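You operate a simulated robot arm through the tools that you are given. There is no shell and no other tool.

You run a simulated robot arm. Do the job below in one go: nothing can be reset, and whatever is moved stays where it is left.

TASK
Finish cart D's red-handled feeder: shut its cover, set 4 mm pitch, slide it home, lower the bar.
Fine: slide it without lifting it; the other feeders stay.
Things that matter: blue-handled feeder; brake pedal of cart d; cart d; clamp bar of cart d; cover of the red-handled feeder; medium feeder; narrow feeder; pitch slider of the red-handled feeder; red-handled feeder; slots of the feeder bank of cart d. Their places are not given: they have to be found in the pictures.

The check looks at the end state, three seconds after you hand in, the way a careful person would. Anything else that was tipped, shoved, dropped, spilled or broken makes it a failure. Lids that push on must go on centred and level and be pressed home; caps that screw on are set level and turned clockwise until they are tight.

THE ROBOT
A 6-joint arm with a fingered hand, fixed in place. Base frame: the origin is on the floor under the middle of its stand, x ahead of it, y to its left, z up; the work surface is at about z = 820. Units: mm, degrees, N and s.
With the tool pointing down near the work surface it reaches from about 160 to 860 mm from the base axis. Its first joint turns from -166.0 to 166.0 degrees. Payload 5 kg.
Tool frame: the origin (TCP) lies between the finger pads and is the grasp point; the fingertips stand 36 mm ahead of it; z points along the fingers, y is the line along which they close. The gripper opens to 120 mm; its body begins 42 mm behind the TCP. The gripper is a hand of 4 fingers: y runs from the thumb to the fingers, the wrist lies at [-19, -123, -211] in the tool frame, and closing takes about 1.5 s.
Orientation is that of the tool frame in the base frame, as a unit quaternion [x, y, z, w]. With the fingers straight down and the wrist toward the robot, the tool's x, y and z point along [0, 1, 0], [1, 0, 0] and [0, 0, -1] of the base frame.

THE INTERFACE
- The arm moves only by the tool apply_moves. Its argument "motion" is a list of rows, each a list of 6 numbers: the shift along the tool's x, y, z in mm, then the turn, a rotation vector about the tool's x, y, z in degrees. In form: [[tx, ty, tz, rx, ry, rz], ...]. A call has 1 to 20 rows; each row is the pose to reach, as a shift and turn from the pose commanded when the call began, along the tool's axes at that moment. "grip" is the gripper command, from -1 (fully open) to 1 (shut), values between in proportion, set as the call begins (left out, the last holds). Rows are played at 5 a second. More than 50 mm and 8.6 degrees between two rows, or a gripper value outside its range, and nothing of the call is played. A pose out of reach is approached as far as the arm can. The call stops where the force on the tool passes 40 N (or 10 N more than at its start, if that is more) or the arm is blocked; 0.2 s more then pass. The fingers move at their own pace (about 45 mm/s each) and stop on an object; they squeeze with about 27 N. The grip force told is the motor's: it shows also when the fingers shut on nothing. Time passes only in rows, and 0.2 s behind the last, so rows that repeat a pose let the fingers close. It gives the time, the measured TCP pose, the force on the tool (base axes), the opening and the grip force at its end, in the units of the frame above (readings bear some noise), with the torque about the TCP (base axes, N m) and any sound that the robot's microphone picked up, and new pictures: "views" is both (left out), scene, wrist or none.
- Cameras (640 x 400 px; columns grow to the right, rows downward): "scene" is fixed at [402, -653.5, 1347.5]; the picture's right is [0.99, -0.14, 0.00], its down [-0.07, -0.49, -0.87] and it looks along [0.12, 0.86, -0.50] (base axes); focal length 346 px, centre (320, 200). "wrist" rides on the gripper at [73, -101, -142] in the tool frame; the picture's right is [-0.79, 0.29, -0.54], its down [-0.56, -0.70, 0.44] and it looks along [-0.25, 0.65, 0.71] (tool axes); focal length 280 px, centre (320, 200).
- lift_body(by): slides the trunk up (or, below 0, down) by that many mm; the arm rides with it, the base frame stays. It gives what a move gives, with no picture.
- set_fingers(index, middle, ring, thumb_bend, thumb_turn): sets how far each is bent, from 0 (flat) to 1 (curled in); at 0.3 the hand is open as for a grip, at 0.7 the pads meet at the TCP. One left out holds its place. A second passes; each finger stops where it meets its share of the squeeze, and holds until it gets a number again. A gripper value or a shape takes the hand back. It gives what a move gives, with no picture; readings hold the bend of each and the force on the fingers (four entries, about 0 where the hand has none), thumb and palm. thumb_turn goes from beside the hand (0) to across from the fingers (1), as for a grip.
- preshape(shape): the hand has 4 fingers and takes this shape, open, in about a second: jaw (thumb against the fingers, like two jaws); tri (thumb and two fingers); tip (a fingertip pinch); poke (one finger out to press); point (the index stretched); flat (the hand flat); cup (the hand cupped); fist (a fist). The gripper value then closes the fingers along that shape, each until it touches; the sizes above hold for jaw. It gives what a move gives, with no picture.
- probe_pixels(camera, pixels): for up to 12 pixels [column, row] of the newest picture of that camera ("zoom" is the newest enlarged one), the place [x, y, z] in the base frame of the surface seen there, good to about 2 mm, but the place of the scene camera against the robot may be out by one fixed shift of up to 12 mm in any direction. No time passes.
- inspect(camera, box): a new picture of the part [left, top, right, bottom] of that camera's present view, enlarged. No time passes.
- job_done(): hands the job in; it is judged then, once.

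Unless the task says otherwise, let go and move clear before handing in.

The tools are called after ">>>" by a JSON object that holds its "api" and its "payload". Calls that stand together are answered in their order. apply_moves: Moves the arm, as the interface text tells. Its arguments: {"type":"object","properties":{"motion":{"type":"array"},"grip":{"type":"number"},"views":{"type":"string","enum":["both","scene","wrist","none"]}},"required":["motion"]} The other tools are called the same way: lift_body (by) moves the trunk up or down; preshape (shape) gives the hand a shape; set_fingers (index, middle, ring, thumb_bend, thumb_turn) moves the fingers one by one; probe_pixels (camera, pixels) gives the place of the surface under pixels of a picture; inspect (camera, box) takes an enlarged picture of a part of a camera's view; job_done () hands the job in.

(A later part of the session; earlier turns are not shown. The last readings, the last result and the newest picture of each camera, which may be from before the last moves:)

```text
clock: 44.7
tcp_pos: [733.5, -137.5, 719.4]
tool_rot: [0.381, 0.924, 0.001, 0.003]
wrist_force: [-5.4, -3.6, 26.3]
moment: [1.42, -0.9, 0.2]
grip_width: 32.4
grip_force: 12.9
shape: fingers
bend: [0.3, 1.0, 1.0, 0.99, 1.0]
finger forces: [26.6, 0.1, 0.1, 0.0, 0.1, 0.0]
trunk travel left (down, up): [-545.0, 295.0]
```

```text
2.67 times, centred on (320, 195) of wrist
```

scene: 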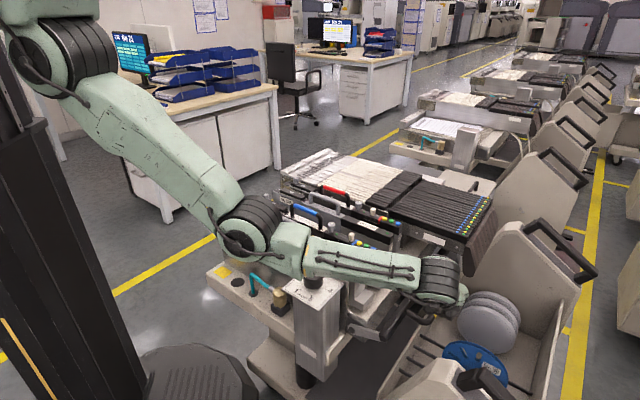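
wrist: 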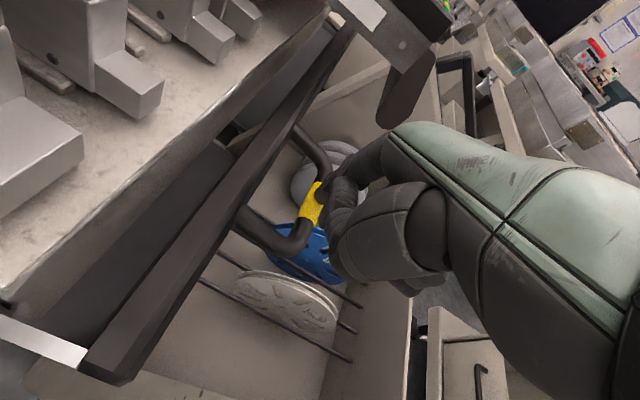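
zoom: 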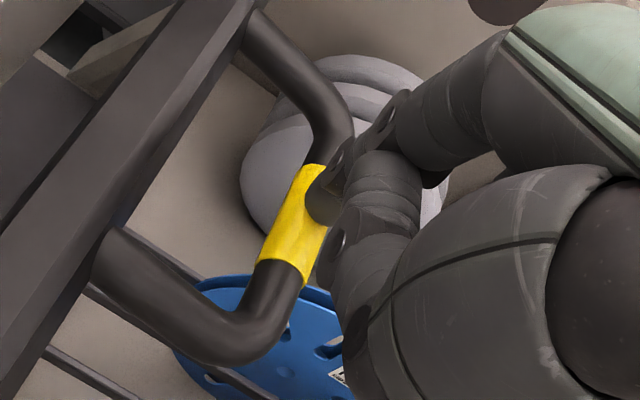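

The finger presses on the grip with 26 N, but the TCP has sunk only about 2 mm past contact, so the bar is resisting. I'll probe whether the handle and bar have moved at all.

>>> {"api": "probe_pixels", "payload": {"camera": "zoom", "pixels": [[290, 230], [275, 250], [305, 190], [300, 80], [150, 270], [60, 290], [180, 130], [130, 190], [330, 160], [220, 330]]}}

>>> {"api": "inspect", "payload": {"camera": "wrist", "box": [0, 180, 320, 400]}}

>>> {"api": "probe_pixels", "payload": {"camera": "wrist", "pixels": [[70, 350], [40, 330], [110, 365], [20, 325], [100, 350], [200, 225], [130, 315], [180, 255], [200, 80], [20, 220], [100, 230], [60, 260]]}}

```text
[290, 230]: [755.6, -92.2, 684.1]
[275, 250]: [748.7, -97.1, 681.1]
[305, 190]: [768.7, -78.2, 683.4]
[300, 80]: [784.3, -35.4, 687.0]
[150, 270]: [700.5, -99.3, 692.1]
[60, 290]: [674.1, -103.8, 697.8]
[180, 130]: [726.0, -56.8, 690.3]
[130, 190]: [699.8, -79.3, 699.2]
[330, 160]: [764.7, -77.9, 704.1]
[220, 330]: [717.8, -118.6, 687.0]
```

```text
1.82 times, centred on (160, 290) of wrist
```

zoom: 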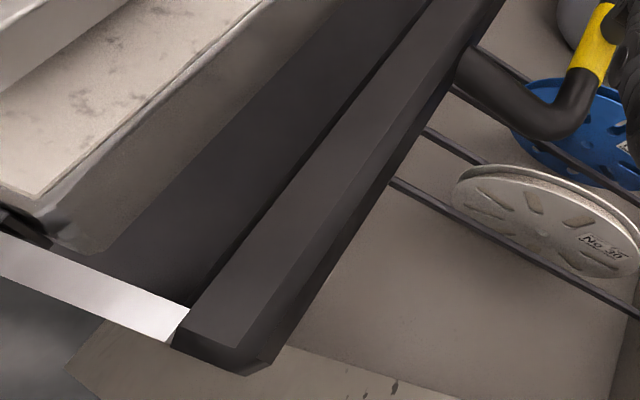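

```text
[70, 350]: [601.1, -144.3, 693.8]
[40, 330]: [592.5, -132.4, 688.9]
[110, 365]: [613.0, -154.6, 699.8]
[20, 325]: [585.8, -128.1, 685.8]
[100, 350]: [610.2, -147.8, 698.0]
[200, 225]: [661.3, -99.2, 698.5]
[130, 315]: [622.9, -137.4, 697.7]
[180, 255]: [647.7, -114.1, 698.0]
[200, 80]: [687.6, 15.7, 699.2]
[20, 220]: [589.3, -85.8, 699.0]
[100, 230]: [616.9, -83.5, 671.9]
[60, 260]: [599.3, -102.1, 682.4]
```

Handle and bar have not moved (grip still z≈684, bar top ≈699, flush with the shelf), which looks like a hard stop or a strong detent. I'll press a little more, up to just under the 40 N limit, to tell which.

>>> {"api": "apply_moves", "payload": {"motion": [[0, 0, 1, 0, 0, 0], [0, 0, 2, 0, 0, 0], [0, 0, 3, 0, 0, 0], [0, 0, 3, 0, 0, 0]], "views": "both"}}

>>> {"api": "probe_pixels", "payload": {"camera": "wrist", "pixels": [[308, 206], [303, 214], [130, 315], [180, 255], [110, 365], [200, 225], [240, 230], [70, 350]]}}

```text
clock: 45.4
tcp_pos: [738.4, -135.9, 719.5]
tool_rot: [0.383, 0.924, 0.003, 0.007]
wrist_force: [-7.0, -2.3, 25.3]
moment: [1.42, -0.72, 0.35]
grip_width: 32.7
grip_force: 13.1
shape: fingers
bend: [0.3, 1.0, 1.0, 0.99, 1.0]
finger forces: [25.6, 0.0, 0.0, 0.0, 0.1, 0.0]
trunk travel left (down, up): [-545.0, 295.0]
stopped in row 3: the force on the tool passed its limit at 41 N (the readings are from after the stop); the commanded pose is now the measured one
```

scene: 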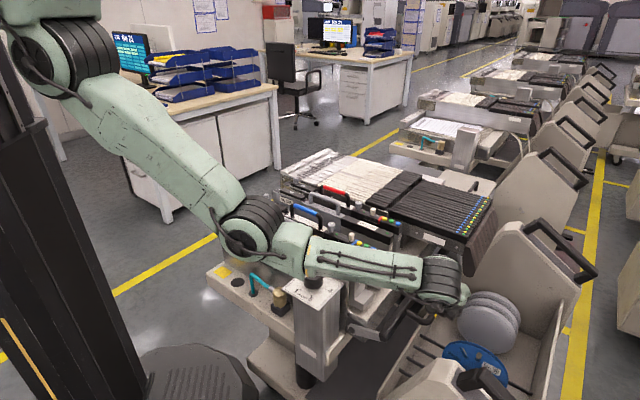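
wrist: 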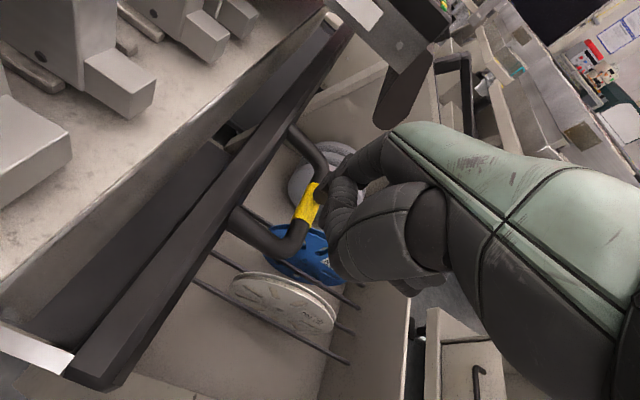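

```text
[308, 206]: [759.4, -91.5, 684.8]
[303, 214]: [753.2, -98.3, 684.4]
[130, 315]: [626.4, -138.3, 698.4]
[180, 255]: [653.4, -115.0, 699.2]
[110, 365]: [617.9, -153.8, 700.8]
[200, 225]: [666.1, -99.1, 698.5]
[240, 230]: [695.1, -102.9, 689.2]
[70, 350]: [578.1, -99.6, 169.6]
```

At 41 N nothing moved, so the bar is against something solid in the downward direction. I'll ease off the handle and look closely at what surrounds the bar: the wall below it, its arms and its pivots.

>>> {"api": "apply_moves", "payload": {"motion": [[0, 0, -5, 0, 0, 0], [0, 0, -30, 0, 0, 0], [0, 0, -60, 0, 0, 0], [0, 0, -60, 0, 0, 0]], "views": "both"}}

>>> {"api": "inspect", "payload": {"camera": "wrist", "box": [160, 60, 360, 220]}}

>>> {"api": "inspect", "payload": {"camera": "wrist", "box": [0, 200, 240, 400]}}

>>> {"api": "probe_pixels", "payload": {"camera": "wrist", "pixels": [[240, 135], [260, 120], [300, 110], [330, 100], [220, 150], [200, 260], [180, 300], [300, 190], [330, 320], [370, 280], [250, 250], [20, 350]]}}

```text
clock: 46.4
tcp_pos: [736.4, -135.7, 773.8]
tool_rot: [0.383, 0.924, 0.001, 0.002]
wrist_force: [0.0, 0.3, -0.6]
moment: [-0.01, 0.03, 0.01]
grip_width: 32.1
grip_force: 0.2
shape: fingers
bend: [0.31, 1.0, 1.0, 0.99, 1.0]
finger forces: [0.0, 0.0, 0.1, 0.0, 0.1, 0.0]
trunk travel left (down, up): [-545.0, 295.0]
```

scene: 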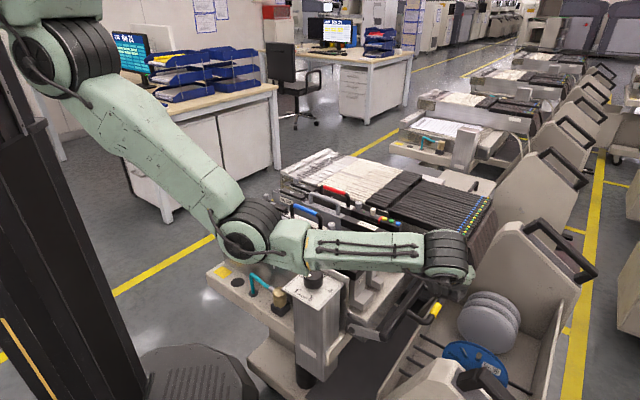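
wrist: 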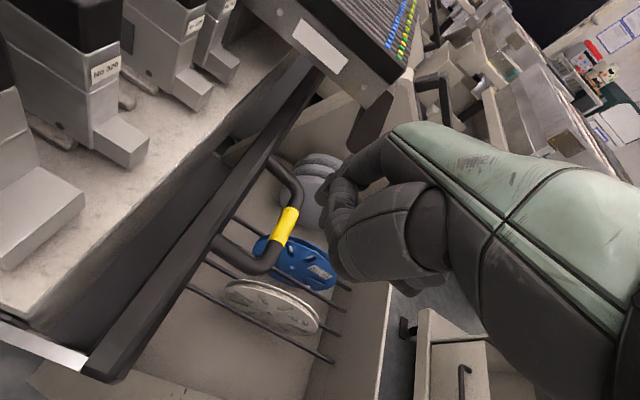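

```text
2.50 times, centred on (260, 140) of wrist
```

zoom: 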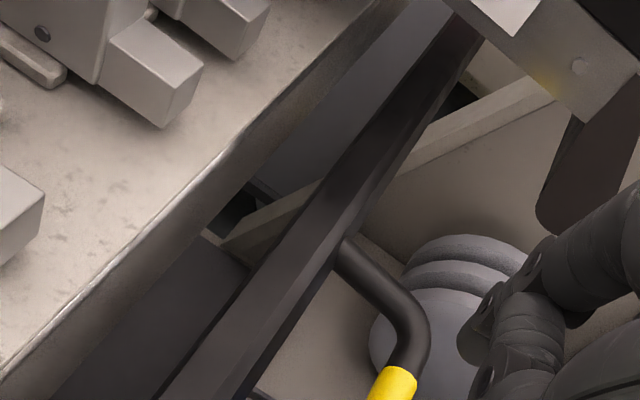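

```text
2.00 times, centred on (120, 300) of wrist
```

zoom: 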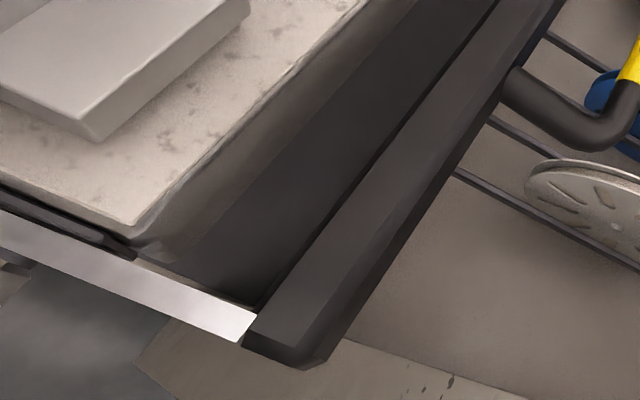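

```text
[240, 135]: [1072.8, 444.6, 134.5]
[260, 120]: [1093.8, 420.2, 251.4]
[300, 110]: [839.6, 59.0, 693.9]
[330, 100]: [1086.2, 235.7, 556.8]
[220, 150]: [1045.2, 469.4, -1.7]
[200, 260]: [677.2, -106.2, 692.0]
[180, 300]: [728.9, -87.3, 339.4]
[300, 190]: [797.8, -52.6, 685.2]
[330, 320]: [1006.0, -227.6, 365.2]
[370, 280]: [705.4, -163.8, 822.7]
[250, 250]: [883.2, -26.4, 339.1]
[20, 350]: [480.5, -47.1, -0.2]
```

Nothing lies directly beneath the bar (the wall and floor are far below), so it's a joint stop. I'll look closely at the pivot and arm from the scene camera.

>>> {"api": "inspect", "payload": {"camera": "scene", "box": [335, 305, 399, 345]}}

>>> {"api": "probe_pixels", "payload": {"camera": "zoom", "pixels": [[190, 250], [300, 280], [420, 320], [470, 350], [130, 190], [250, 200], [280, 330], [200, 330], [320, 320], [450, 370], [500, 330], [160, 230]]}}

```text
10.00 times, centred on (367, 325) of scene
```

zoom: 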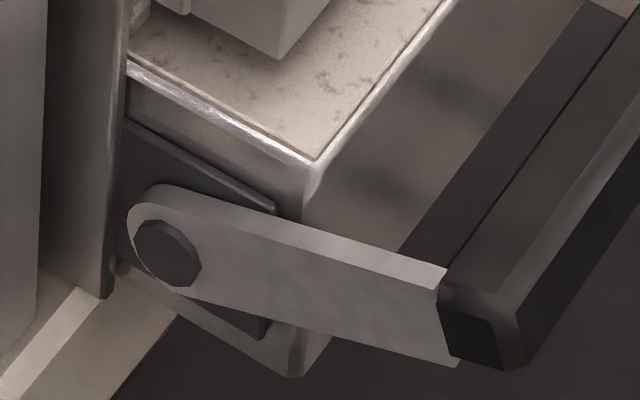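

```text
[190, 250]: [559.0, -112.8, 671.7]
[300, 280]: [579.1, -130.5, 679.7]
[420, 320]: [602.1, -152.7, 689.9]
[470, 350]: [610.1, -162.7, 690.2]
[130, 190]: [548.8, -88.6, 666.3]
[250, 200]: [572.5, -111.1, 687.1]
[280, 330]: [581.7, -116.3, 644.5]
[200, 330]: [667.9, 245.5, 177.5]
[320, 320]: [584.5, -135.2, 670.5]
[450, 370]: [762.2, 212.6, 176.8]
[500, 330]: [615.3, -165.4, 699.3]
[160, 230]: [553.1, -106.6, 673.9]
```

The arm is a plain link on a bolt at about (559,-106,667), 17° above horizontal, and it won't go lower. The clamp position over the feet (foot tops z≈726, ~78 mm above the pivot) must be reached by swinging the bar up and over onto the feet. I'll rise, turn the hand to yaw 0, and shape the index into a hook to test lifting the handle gently.

>>> {"api": "apply_moves", "payload": {"motion": [[0, 0, -40, 0, 0, 0], [0, 0, -70, 0, 0, 7.5], [0, 0, -70, 0, 0, 15], [0, 0, -70, 0, 0, 22.5], [0, 0, -70, 0, 0, 30], [0, 0, -70, 0, 0, 37.5], [0, 0, -70, 0, 0, 45], [0, 0, -70, 0, 0, 45]], "views": "none"}}

>>> {"api": "set_fingers", "payload": {"index": 0.8}}

>>> {"api": "apply_moves", "payload": {"motion": [[0, 0, 0, 0, 0, 0]], "views": "both"}}

>>> {"api": "inspect", "payload": {"camera": "scene", "box": [380, 180, 508, 290]}}

>>> {"api": "inspect", "payload": {"camera": "wrist", "box": [200, 120, 440, 270]}}

```text
clock: 48.2
tcp_pos: [735.3, -137.5, 845.0]
tool_rot: [0.708, 0.707, 0.002, 0.002]
wrist_force: [-0.2, -0.1, 0.1]
moment: [0.01, 0.01, 0.01]
grip_width: 31.9
grip_force: 0.0
shape: fingers
bend: [0.31, 1.0, 1.0, 0.99, 1.0]
finger forces: [0.0, 0.0, 0.0, 0.1, 0.0, 0.2]
trunk travel left (down, up): [-545.0, 295.0]
```

```text
clock: 49.2
tcp_pos: [735.2, -137.5, 845.4]
tool_rot: [0.707, 0.708, 0.002, 0.002]
wrist_force: [0.3, -0.4, 1.1]
moment: [0.0, 0.02, 0.03]
grip_width: 20.1
grip_force: 0.0
shape: fingers
bend: [0.79, 1.0, 1.0, 1.0, 1.0]
finger forces: [0.0, 0.0, 0.0, 0.0, 0.1, 0.0]
trunk travel left (down, up): [-545.0, 295.0]
```

```text
clock: 49.6
tcp_pos: [735.7, -136.6, 845.8]
tool_rot: [0.707, 0.707, 0.002, 0.002]
wrist_force: [0.0, -0.7, 0.1]
moment: [0.01, 0.02, 0.01]
grip_width: 19.7
grip_force: 0.1
shape: fingers
bend: [0.79, 1.0, 1.0, 1.0, 1.0]
finger forces: [0.0, 0.1, 0.0, 0.0, 0.0, 0.1]
trunk travel left (down, up): [-545.0, 295.0]
```

scene: 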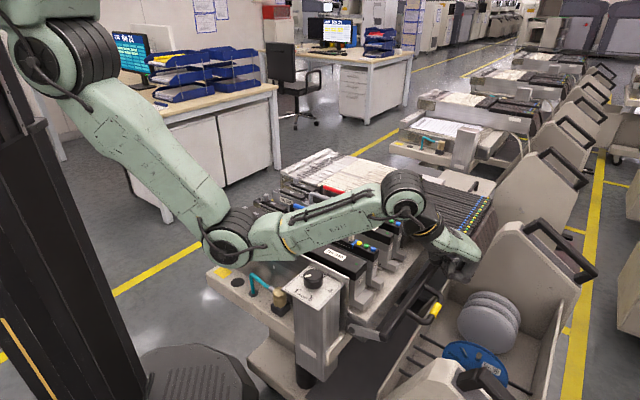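
wrist: 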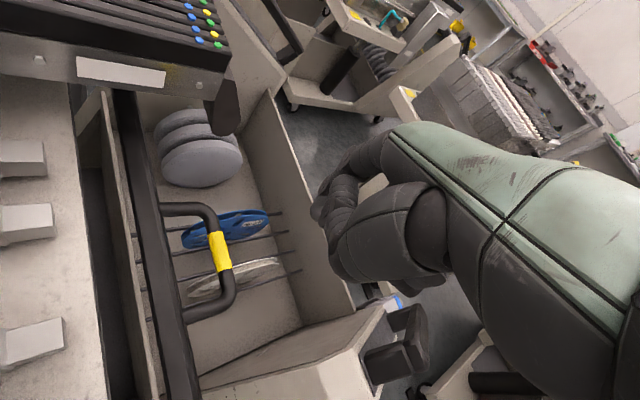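

```text
3.64 times, centred on (444, 235) of scene
```

zoom: 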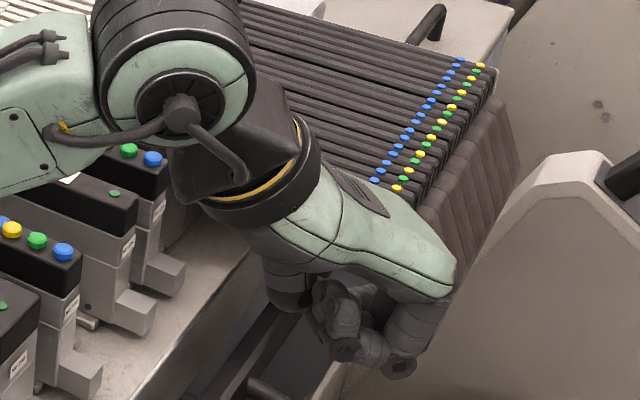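

```text
2.67 times, centred on (320, 195) of wrist
```

zoom: 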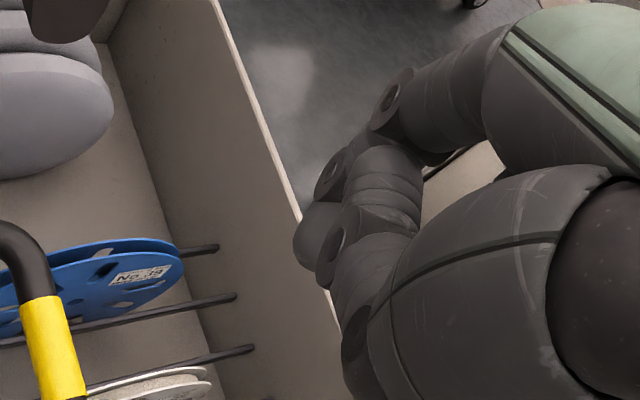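

With the index bent that far it just curls, so it can't serve as a hook. Instead I'll grasp the handle's grip with the jaw (thumb through the U, fingers outside) and test lifting; first rise, turn so tool y lies along the feeders again, and pre-open to about 44 mm.

>>> {"api": "apply_moves", "payload": {"motion": [[0, 0, -30, 0, 0, 7.5], [0, 0, -60, 0, 0, 15], [0, 0, -60, 0, 0, 22.5], [0, 0, -60, 0, 0, 30], [0, 0, -60, 0, 0, 37.5], [0, 0, -60, 0, 0, 45], [0, 0, -60, 0, 0, 45]], "views": "none"}}

>>> {"api": "preshape", "payload": {"shape": "jaw"}}

>>> {"api": "apply_moves", "payload": {"motion": [[0, 0, 0, 0, 0, 0], [0, 0, 0, 0, 0, 0], [0, 0, 0, 0, 0, 0], [0, 0, 0, 0, 0, 0], [0, 0, 0, 0, 0, 0], [0, 0, 0, 0, 0, 0]], "grip": 0.27, "views": "both"}}

>>> {"api": "inspect", "payload": {"camera": "wrist", "box": [0, 120, 400, 400]}}

>>> {"api": "inspect", "payload": {"camera": "scene", "box": [380, 160, 508, 290]}}

```text
clock: 51.2
tcp_pos: [735.6, -137.4, 904.7]
tool_rot: [0.924, 0.382, 0.003, 0.001]
wrist_force: [0.4, -0.5, 0.7]
moment: [0.02, -0.02, 0.03]
grip_width: 19.2
grip_force: 0.0
shape: fingers
bend: [0.79, 1.0, 1.0, 1.0, 1.0]
finger forces: [0.1, 0.0, 0.1, 0.0, 0.0, 0.1]
trunk travel left (down, up): [-545.0, 295.0]
```

```text
clock: 52.1
tcp_pos: [735.0, -137.0, 903.7]
tool_rot: [0.924, 0.382, 0.002, 0.001]
wrist_force: [0.7, -0.6, 1.1]
moment: [0.0, 0.04, 0.04]
grip_width: 119.4
grip_force: 0.0
shape: jaw
bend: [0.3, 0.3, 0.3, 0.3, 0.98]
finger forces: [0.0, 0.0, 0.0, 0.0, 0.0, 0.0]
trunk travel left (down, up): [-545.0, 295.0]
```

```text
clock: 53.5
tcp_pos: [735.3, -135.4, 905.1]
tool_rot: [0.924, 0.383, 0.003, 0.001]
wrist_force: [-0.6, -0.3, 0.1]
moment: [-0.01, 0.0, 0.0]
grip_width: 44.4
grip_force: 0.0
shape: jaw
bend: [0.74, 0.51, 0.48, 0.73, 1.0]
finger forces: [0.1, 0.1, 0.1, 0.0, 0.0, 0.1]
trunk travel left (down, up): [-545.0, 295.0]
```

scene: 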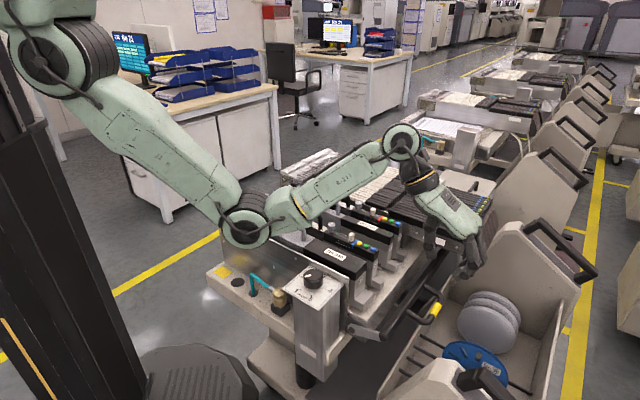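
wrist: 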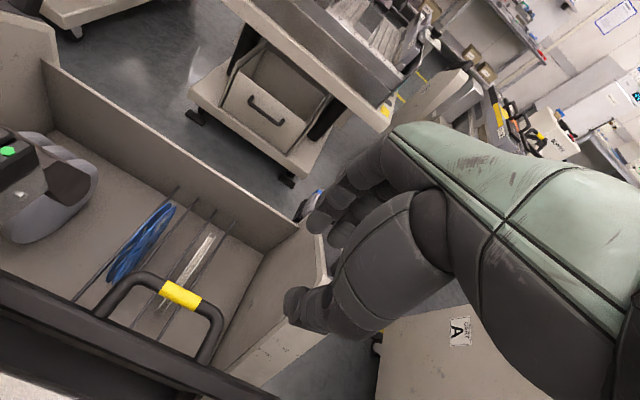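

```text
1.43 times, centred on (200, 260) of wrist
```

zoom: 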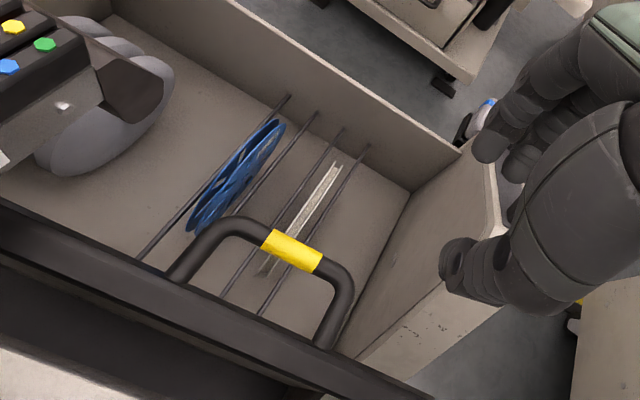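

```text
3.08 times, centred on (444, 225) of scene
```

zoom: 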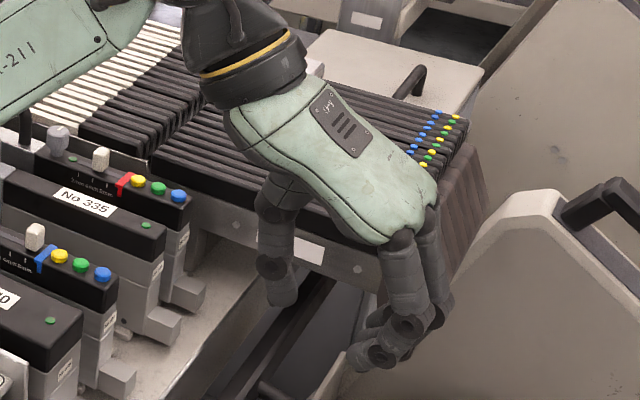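

The reading says 44 mm open, but the bends are uneven and may still be settling. I'll wait a moment and read again before going down.

>>> {"api": "apply_moves", "payload": {"motion": [[0, 0, 0, 0, 0, 0], [0, 0, 0, 0, 0, 0], [0, 0, 0, 0, 0, 0], [0, 0, 0, 0, 0, 0], [0, 0, 0, 0, 0, 0]], "views": "both"}}

>>> {"api": "inspect", "payload": {"camera": "wrist", "box": [240, 130, 440, 350]}}

>>> {"api": "inspect", "payload": {"camera": "scene", "box": [420, 190, 500, 290]}}

```text
clock: 54.7
tcp_pos: [736.1, -135.7, 905.3]
tool_rot: [0.924, 0.382, 0.002, 0.001]
wrist_force: [-0.6, -0.1, -0.6]
moment: [-0.01, -0.02, -0.02]
grip_width: 44.6
grip_force: 0.1
shape: jaw
bend: [0.74, 0.51, 0.48, 0.73, 1.0]
finger forces: [0.1, 0.1, 0.0, 0.1, 0.0, 0.0]
trunk travel left (down, up): [-545.0, 295.0]
```

scene: 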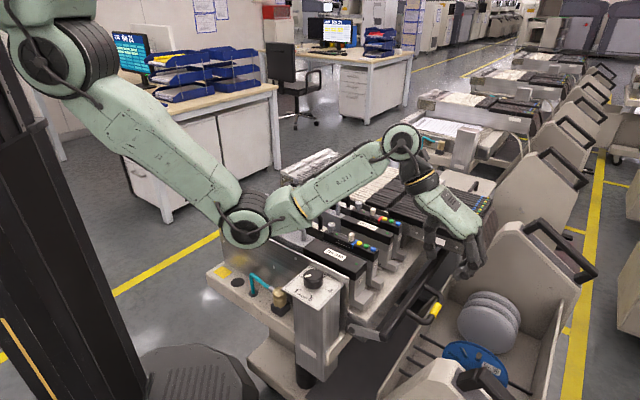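
wrist: 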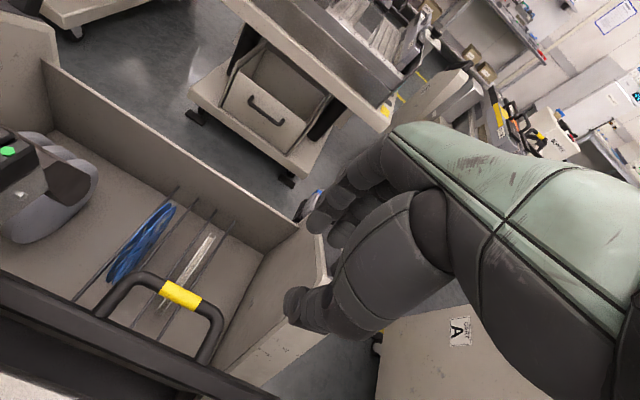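

```text
1.82 times, centred on (340, 240) of wrist
```

zoom: 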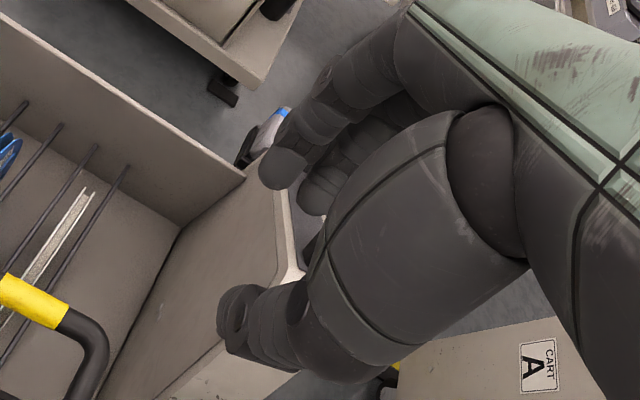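

```text
4.00 times, centred on (460, 240) of scene
```

zoom: 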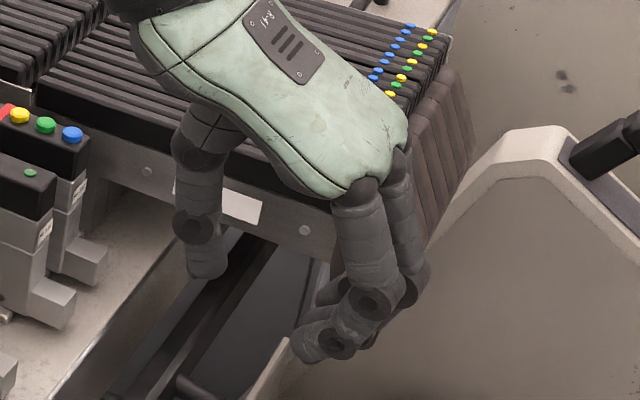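

The thumb stands nearly straight while the fingers bend in. I'll probe the thumb tip and fingertips to learn where the opening really is in the tool frame.

>>> {"api": "probe_pixels", "payload": {"camera": "zoom", "pixels": [[205, 270], [195, 255], [220, 265], [198, 225], [310, 345], [330, 350], [300, 335], [370, 300], [340, 330], [420, 290], [335, 295], [325, 360]]}}

>>> {"api": "inspect", "payload": {"camera": "wrist", "box": [240, 130, 440, 350]}}

>>> {"api": "probe_pixels", "payload": {"camera": "zoom", "pixels": [[232, 340], [225, 310], [240, 300], [260, 345], [275, 170], [285, 155], [265, 175], [315, 195], [310, 180], [340, 110], [310, 250], [270, 315]]}}

```text
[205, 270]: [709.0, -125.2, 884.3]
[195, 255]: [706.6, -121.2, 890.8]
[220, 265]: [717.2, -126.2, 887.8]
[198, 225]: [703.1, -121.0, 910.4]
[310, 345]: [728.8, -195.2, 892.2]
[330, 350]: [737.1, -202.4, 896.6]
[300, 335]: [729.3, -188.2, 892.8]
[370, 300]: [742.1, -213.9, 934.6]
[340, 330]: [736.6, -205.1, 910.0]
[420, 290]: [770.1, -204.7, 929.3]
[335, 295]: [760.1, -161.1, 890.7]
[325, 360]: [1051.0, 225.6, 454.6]
```

```text
1.82 times, centred on (340, 240) of wrist
```

zoom: 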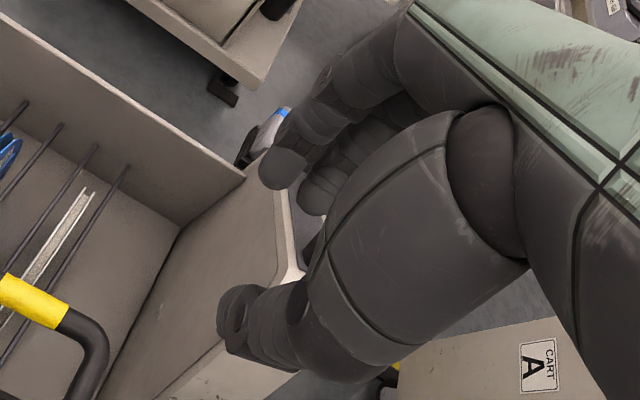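

```text
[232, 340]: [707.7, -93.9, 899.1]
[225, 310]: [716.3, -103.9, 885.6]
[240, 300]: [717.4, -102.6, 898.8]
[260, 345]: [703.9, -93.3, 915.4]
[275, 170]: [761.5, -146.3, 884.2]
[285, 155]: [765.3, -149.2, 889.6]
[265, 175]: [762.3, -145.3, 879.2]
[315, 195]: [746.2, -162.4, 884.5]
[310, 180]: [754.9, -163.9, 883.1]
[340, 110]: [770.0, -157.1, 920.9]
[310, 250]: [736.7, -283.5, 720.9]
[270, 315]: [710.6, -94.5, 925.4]
```

The jaw is symmetric: thumb centre about 34 mm inward of the TCP, finger pads about 20–25 mm outward. The gap between bar (u'≈560) and grip (u'≈601) fits the thumb if the TCP is at about (771,-90), so I'll move there and descend part-way.

>>> {"api": "apply_moves", "payload": {"motion": [[20, -3, 0, 0, 0, 0], [40, -6, 10, 0, 0, 0], [57, -8, 30, 0, 0, 0], [57, -8, 60, 0, 0, 0], [57, -8, 90, 0, 0, 0], [57, -8, 120, 0, 0, 0], [57, -8, 140, 0, 0, 0], [57, -8, 140, 0, 0, 0]], "views": "both"}}

>>> {"api": "inspect", "payload": {"camera": "wrist", "box": [160, 160, 400, 400]}}

>>> {"api": "inspect", "payload": {"camera": "scene", "box": [340, 170, 500, 330]}}

```text
clock: 56.5
tcp_pos: [770.6, -89.8, 762.7]
tool_rot: [0.924, 0.382, 0.002, 0.001]
wrist_force: [-1.0, 0.5, 0.8]
moment: [0.03, -0.01, 0.01]
grip_width: 44.1
grip_force: 0.2
shape: jaw
bend: [0.74, 0.51, 0.48, 0.73, 1.0]
finger forces: [0.1, 0.0, 0.1, 0.1, 0.1, 0.1]
trunk travel left (down, up): [-545.0, 295.0]
```

scene: 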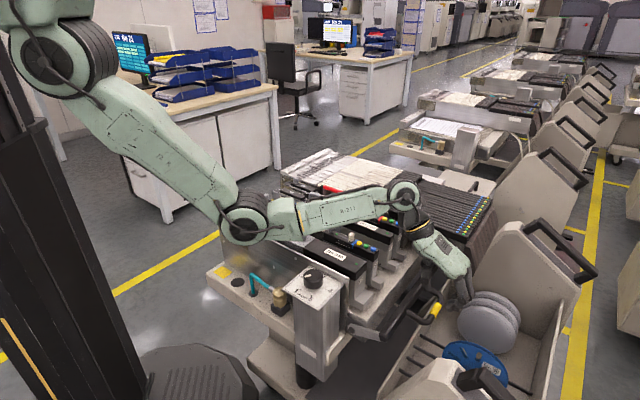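
wrist: 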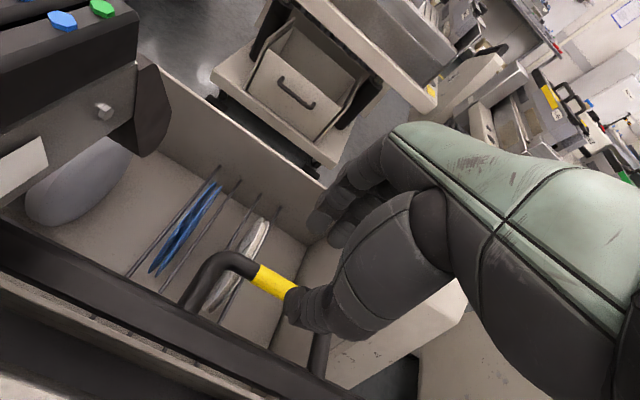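

```text
1.67 times, centred on (280, 280) of wrist
```

zoom: 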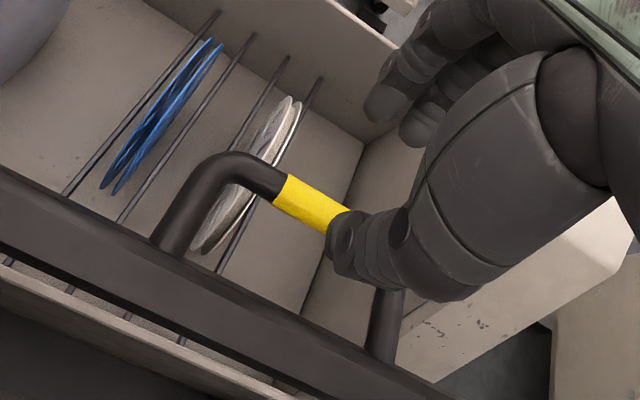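

```text
2.50 times, centred on (420, 250) of scene
```

zoom: 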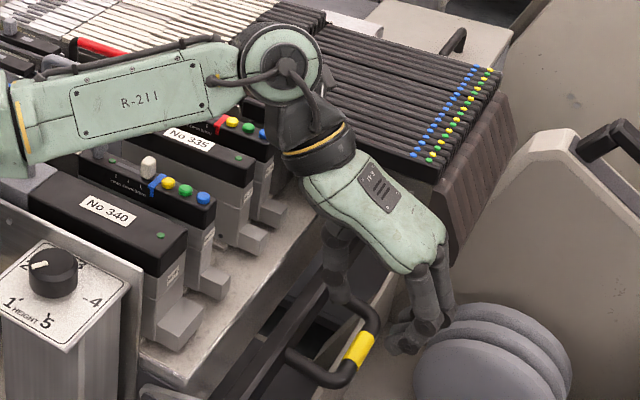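

The thumb and fingers are straddling the grip from above. I'll check the exact thumb and finger positions, and the forearm's height above the feeders, before the final descent.

>>> {"api": "probe_pixels", "payload": {"camera": "scene", "pixels": [[345, 222], [330, 230], [380, 215], [400, 205], [360, 228], [300, 235], [385, 225], [415, 240], [425, 288], [419, 290], [440, 332], [352, 238]]}}

>>> {"api": "probe_pixels", "payload": {"camera": "wrist", "pixels": [[290, 320], [287, 312], [292, 300], [300, 318], [275, 283], [262, 275], [285, 290], [315, 225], [330, 235], [320, 218], [225, 300], [260, 340]]}}

```text
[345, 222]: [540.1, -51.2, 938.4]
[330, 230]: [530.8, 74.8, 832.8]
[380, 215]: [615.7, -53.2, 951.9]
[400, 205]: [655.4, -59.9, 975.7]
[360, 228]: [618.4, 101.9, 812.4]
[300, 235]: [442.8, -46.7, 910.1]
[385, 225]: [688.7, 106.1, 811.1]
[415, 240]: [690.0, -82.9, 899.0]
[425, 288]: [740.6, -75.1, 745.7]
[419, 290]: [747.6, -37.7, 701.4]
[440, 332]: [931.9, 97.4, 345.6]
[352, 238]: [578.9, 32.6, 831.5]
```

```text
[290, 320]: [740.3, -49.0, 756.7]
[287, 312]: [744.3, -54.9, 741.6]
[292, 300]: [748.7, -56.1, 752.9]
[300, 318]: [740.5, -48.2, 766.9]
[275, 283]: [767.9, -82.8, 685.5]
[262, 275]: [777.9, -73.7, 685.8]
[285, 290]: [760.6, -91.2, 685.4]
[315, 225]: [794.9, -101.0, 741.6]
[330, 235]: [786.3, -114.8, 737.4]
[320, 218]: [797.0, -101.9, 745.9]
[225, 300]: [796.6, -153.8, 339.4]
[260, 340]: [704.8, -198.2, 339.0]
```

The thumb is centred at u'≈580 in the gap (560–601) and the fingers are outside, with the forearm staying around z 900+. I'll descend the last 82 mm so the grip sits at the TCP height.

>>> {"api": "apply_moves", "payload": {"motion": [[0, 0, 25, 0, 0, 0], [0, 0, 50, 0, 0, 0], [0, 0, 70, 0, 0, 0], [0, 0, 82, 0, 0, 0], [0, 0, 82, 0, 0, 0]], "views": "both"}}

>>> {"api": "inspect", "payload": {"camera": "wrist", "box": [160, 120, 400, 360]}}

>>> {"api": "inspect", "payload": {"camera": "scene", "box": [360, 210, 488, 330]}}

```text
clock: 57.7
tcp_pos: [770.6, -90.0, 683.0]
tool_rot: [0.924, 0.383, 0.003, 0.001]
wrist_force: [0.7, -0.1, -0.1]
moment: [0.0, 0.0, -0.02]
grip_width: 43.7
grip_force: 0.0
shape: jaw
bend: [0.74, 0.51, 0.48, 0.73, 1.0]
finger forces: [0.0, 0.0, 0.1, 0.0, 1.1, 0.1]
trunk travel left (down, up): [-545.0, 295.0]
```

scene: 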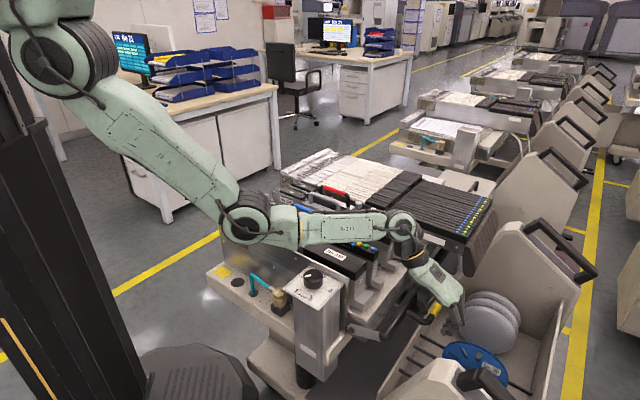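
wrist: 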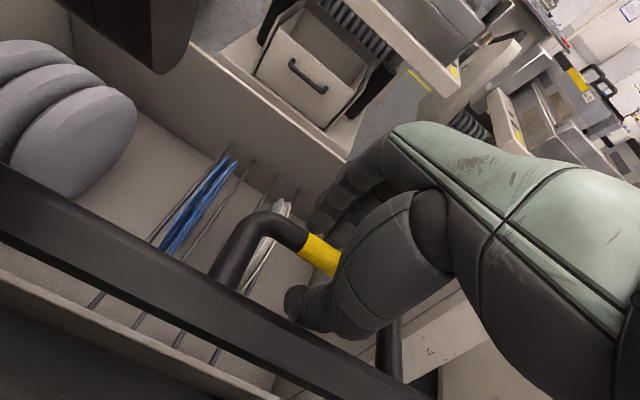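

```text
1.67 times, centred on (280, 240) of wrist
```

zoom: 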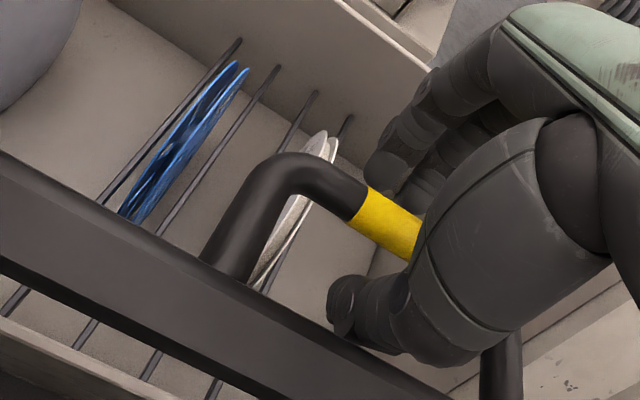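

```text
3.33 times, centred on (424, 270) of scene
```

zoom: 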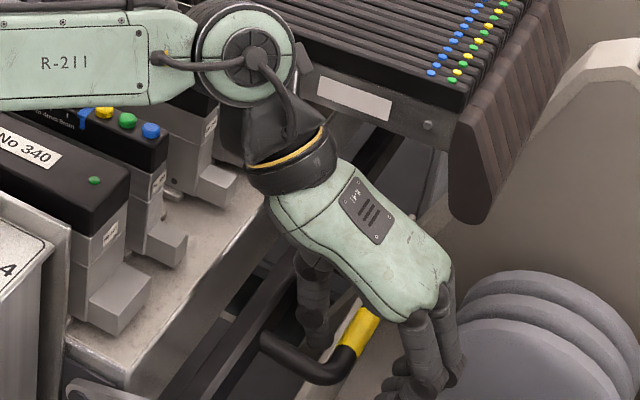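

The grip now lies between thumb and fingers (thumb visible through the U at (355,300) in the wrist zoom). I'll close on it.

>>> {"api": "apply_moves", "payload": {"motion": [[0, 0, 0, 0, 0, 0], [0, 0, 0, 0, 0, 0], [0, 0, 0, 0, 0, 0], [0, 0, 0, 0, 0, 0], [0, 0, 0, 0, 0, 0], [0, 0, 0, 0, 0, 0], [0, 0, 0, 0, 0, 0], [0, 0, 0, 0, 0, 0]], "grip": 1, "views": "both"}}

>>> {"api": "inspect", "payload": {"camera": "wrist", "box": [160, 120, 400, 360]}}

>>> {"api": "probe_pixels", "payload": {"camera": "scene", "pixels": [[402, 232], [398, 238], [410, 238], [415, 252], [420, 262], [392, 232], [370, 236], [350, 240], [320, 243]]}}

```text
clock: 59.5
tcp_pos: [771.2, -91.5, 682.3]
tool_rot: [0.924, 0.382, 0.002, 0.0]
wrist_force: [5.9, -5.3, -3.3]
moment: [-0.04, -0.04, -0.13]
grip_width: 7.8
grip_force: 26.8
shape: jaw
bend: [0.7, 0.7, 0.7, 0.79, 1.0]
finger forces: [17.8, 0.0, 0.0, 0.0, 13.7, 0.0]
trunk travel left (down, up): [-545.0, 295.0]
```

scene: 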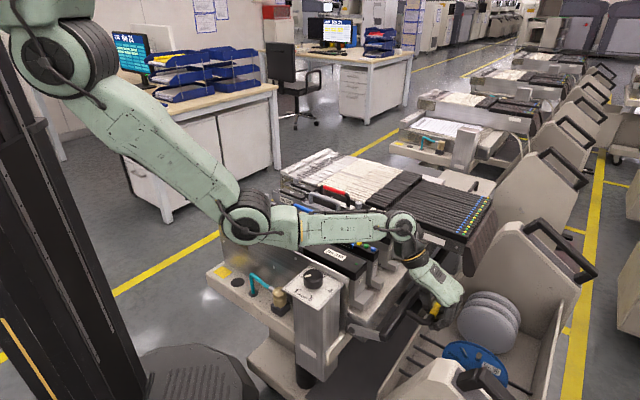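
wrist: 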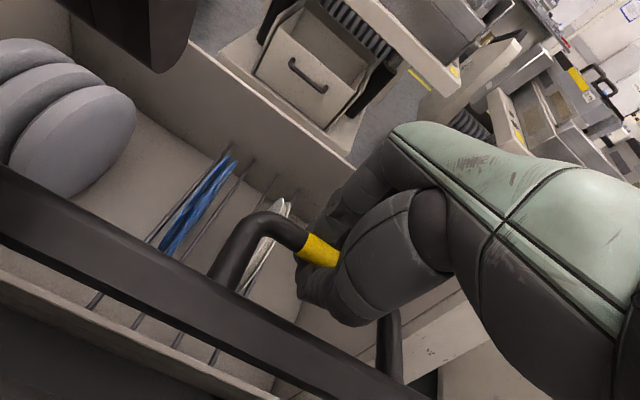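

```text
1.67 times, centred on (280, 240) of wrist
```

zoom: 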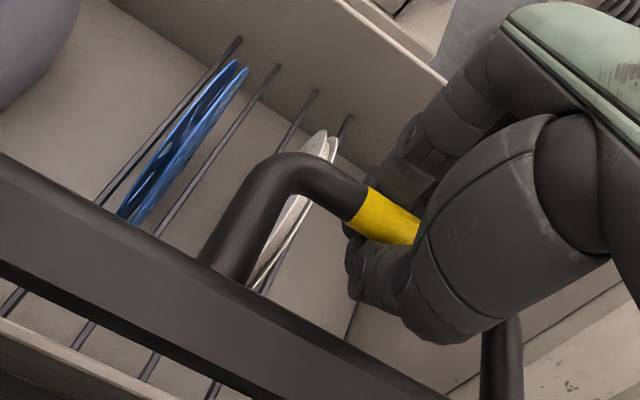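

```text
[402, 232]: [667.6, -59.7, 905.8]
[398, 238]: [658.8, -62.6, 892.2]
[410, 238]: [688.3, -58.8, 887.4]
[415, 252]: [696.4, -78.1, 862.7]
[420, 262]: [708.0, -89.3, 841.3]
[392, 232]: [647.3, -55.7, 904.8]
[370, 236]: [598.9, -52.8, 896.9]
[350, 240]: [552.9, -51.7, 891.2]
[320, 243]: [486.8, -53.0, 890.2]
```

The fingers have closed around and under the grip (thumb 14 N, finger 18 N). I'll try lifting gently along the handle's arc, about 10 mm, and see whether the bar follows.

>>> {"api": "apply_moves", "payload": {"motion": [[0, -0.2, -2, 0, 0, 0], [0, -0.5, -4, 0, 0, 0], [0, -0.8, -6, 0, 0, 0], [0, -1.1, -8, 0, 0, 0], [0, -1.4, -10.5, 0, 0, 0], [0, -1.4, -10.5, 0, 0, 0]], "views": "both"}}

>>> {"api": "inspect", "payload": {"camera": "scene", "box": [335, 305, 399, 345]}}

>>> {"api": "inspect", "payload": {"camera": "wrist", "box": [160, 120, 400, 360]}}

```text
clock: 60.9
tcp_pos: [770.4, -90.7, 693.1]
tool_rot: [0.924, 0.382, 0.002, 0.0]
wrist_force: [4.1, -2.9, -4.0]
moment: [-0.07, -0.13, -0.11]
grip_width: 7.6
grip_force: 27.0
shape: jaw
bend: [0.7, 0.7, 0.7, 0.79, 1.0]
finger forces: [15.4, 0.0, 0.0, 0.0, 17.6, 0.0]
trunk travel left (down, up): [-545.0, 295.0]
```

scene: 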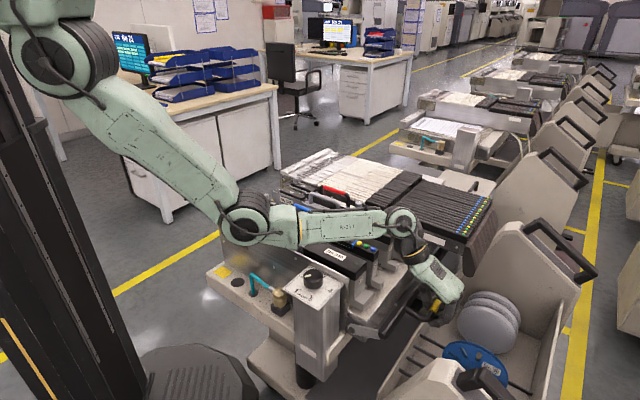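
wrist: 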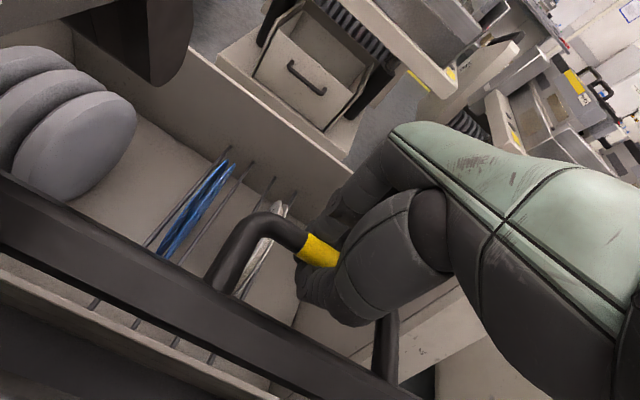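

```text
10.00 times, centred on (367, 325) of scene
```

zoom: 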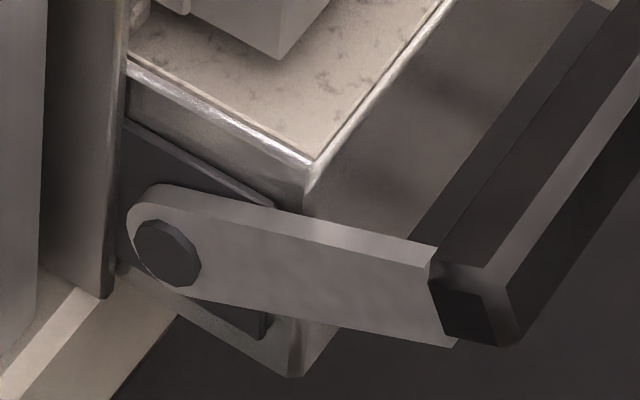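

```text
1.67 times, centred on (280, 240) of wrist
```

zoom: 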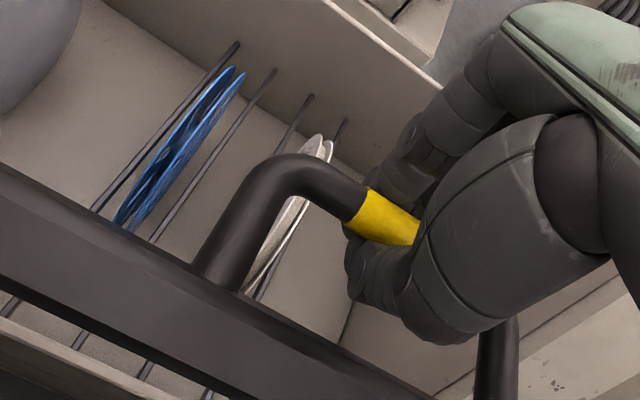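

The bar follows upward with only about 5 N, so it swings up and over. I'll carry on along the arc to about 45°.

>>> {"api": "apply_moves", "payload": {"motion": [[0, -1.2, -5.8, 0, 0, 0], [0, -2.6, -11.5, 0, 0, 0], [0, -4.2, -17, 0, 0, 0], [0, -6.1, -22.6, 0, 0, 0], [0, -8.2, -28, 0, 0, 0], [0, -10.6, -33.5, 0, 0, 0], [0, -13.2, -38.7, 0, 0, 0], [0, -16, -43.9, 0, 0, 0], [0, -19, -48.9, 0, 0, 0], [0, -22.3, -53.8, 0, 0, 0], [0, -25.8, -58.5, 0, 0, 0], [0, -29.5, -63.1, 0, 0, 0], [0, -33.4, -67.5, 0, 0, 0], [0, -37.4, -71.8, 0, 0, 0], [0, -37.4, -71.8, 0, 0, 0]], "views": "both"}}

>>> {"api": "inspect", "payload": {"camera": "scene", "box": [340, 200, 500, 340]}}

>>> {"api": "inspect", "payload": {"camera": "wrist", "box": [80, 120, 400, 400]}}

```text
clock: 64.1
tcp_pos: [745.0, -64.1, 763.4]
tool_rot: [0.924, 0.383, 0.001, 0.0]
wrist_force: [-3.1, 1.1, -7.7]
moment: [-0.13, -0.06, -0.04]
grip_width: 7.6
grip_force: 27.1
shape: jaw
bend: [0.7, 0.7, 0.7, 0.79, 1.0]
finger forces: [4.4, 0.0, 0.1, 0.0, 22.4, 0.0]
trunk travel left (down, up): [-545.0, 295.0]
```

scene: 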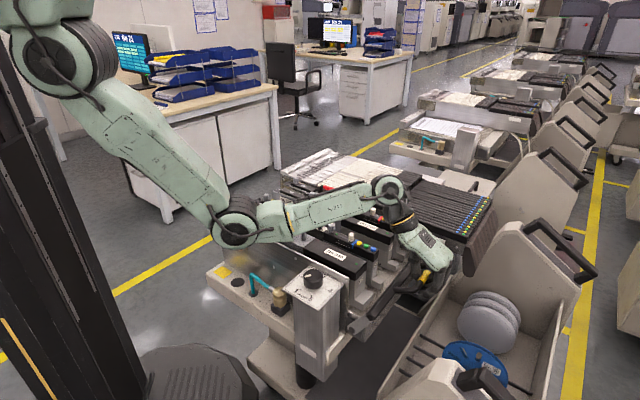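
wrist: 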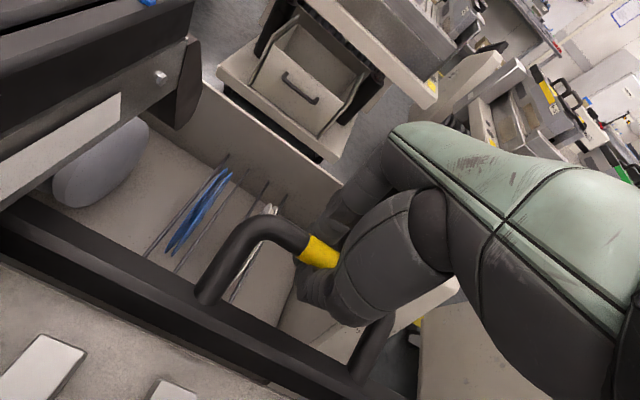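

```text
2.86 times, centred on (420, 270) of scene
```

zoom: 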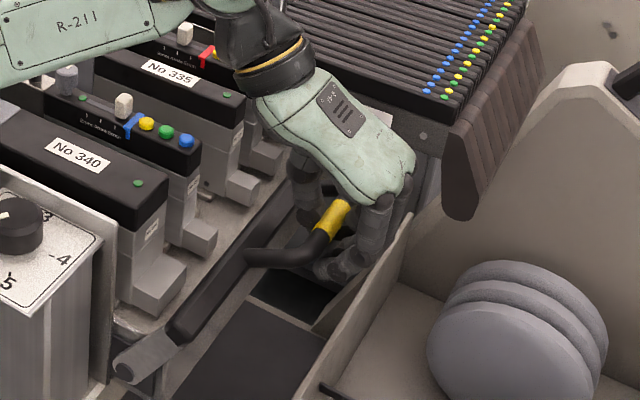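

```text
1.43 times, centred on (240, 260) of wrist
```

zoom: 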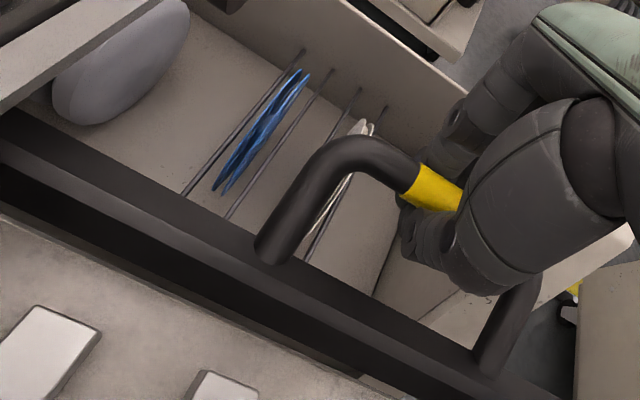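

The bar has come up to about 57° and is nearing the shelf front, with about 8 N. I'll continue along the arc to roughly 70° of the handle.

>>> {"api": "apply_moves", "payload": {"motion": [[0, -4.3, -4, 0, 0, 0], [0, -8.7, -7.9, 0, 0, 0], [0, -13.2, -11.6, 0, 0, 0], [0, -18, -15.1, 0, 0, 0], [0, -22.9, -18.3, 0, 0, 0], [0, -27.9, -21.4, 0, 0, 0], [0, -33, -24.2, 0, 0, 0], [0, -38.3, -26.8, 0, 0, 0], [0, -43.7, -29.1, 0, 0, 0], [0, -49.1, -31.3, 0, 0, 0], [0, -49.1, -31.3, 0, 0, 0]], "views": "both"}}

>>> {"api": "inspect", "payload": {"camera": "scene", "box": [320, 200, 480, 340]}}

>>> {"api": "inspect", "payload": {"camera": "wrist", "box": [80, 120, 400, 400]}}

```text
clock: 66.5
tcp_pos: [709.1, -28.2, 795.7]
tool_rot: [0.924, 0.382, 0.001, 0.0]
wrist_force: [-3.7, 3.8, -17.9]
moment: [-0.21, -0.19, -0.02]
grip_width: 7.2
grip_force: 26.8
shape: jaw
bend: [0.7, 0.7, 0.7, 0.78, 1.0]
finger forces: [1.7, 0.1, 0.1, 0.0, 27.3, 0.0]
trunk travel left (down, up): [-545.0, 295.0]
```

scene: 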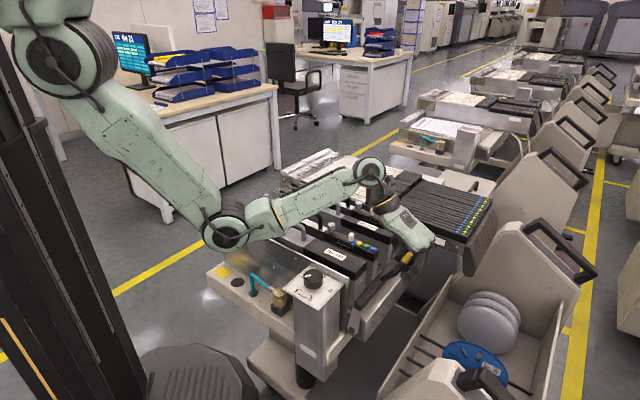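
wrist: 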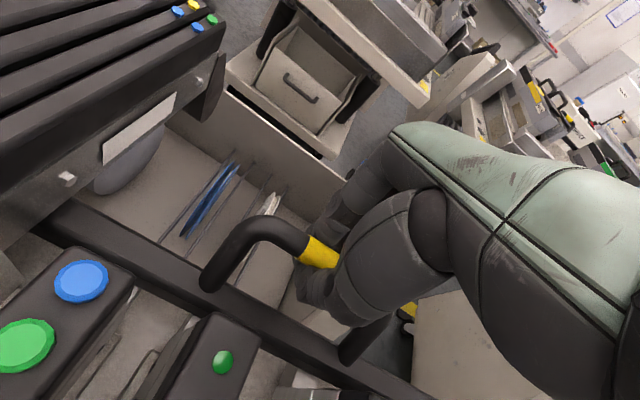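

```text
2.86 times, centred on (400, 270) of scene
```

zoom: 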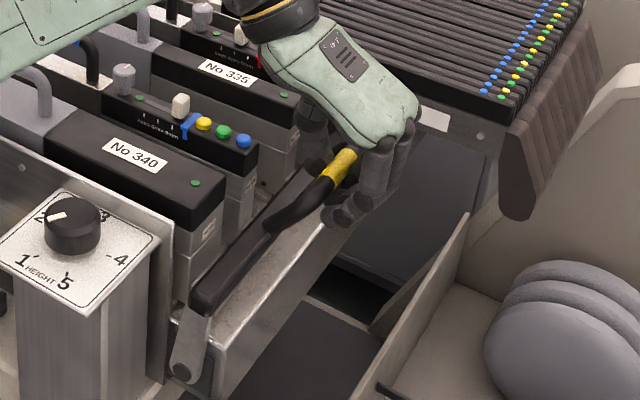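

```text
1.43 times, centred on (240, 260) of wrist
```

zoom: 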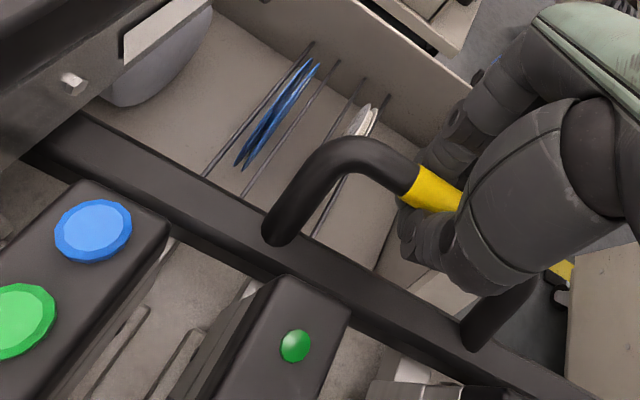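

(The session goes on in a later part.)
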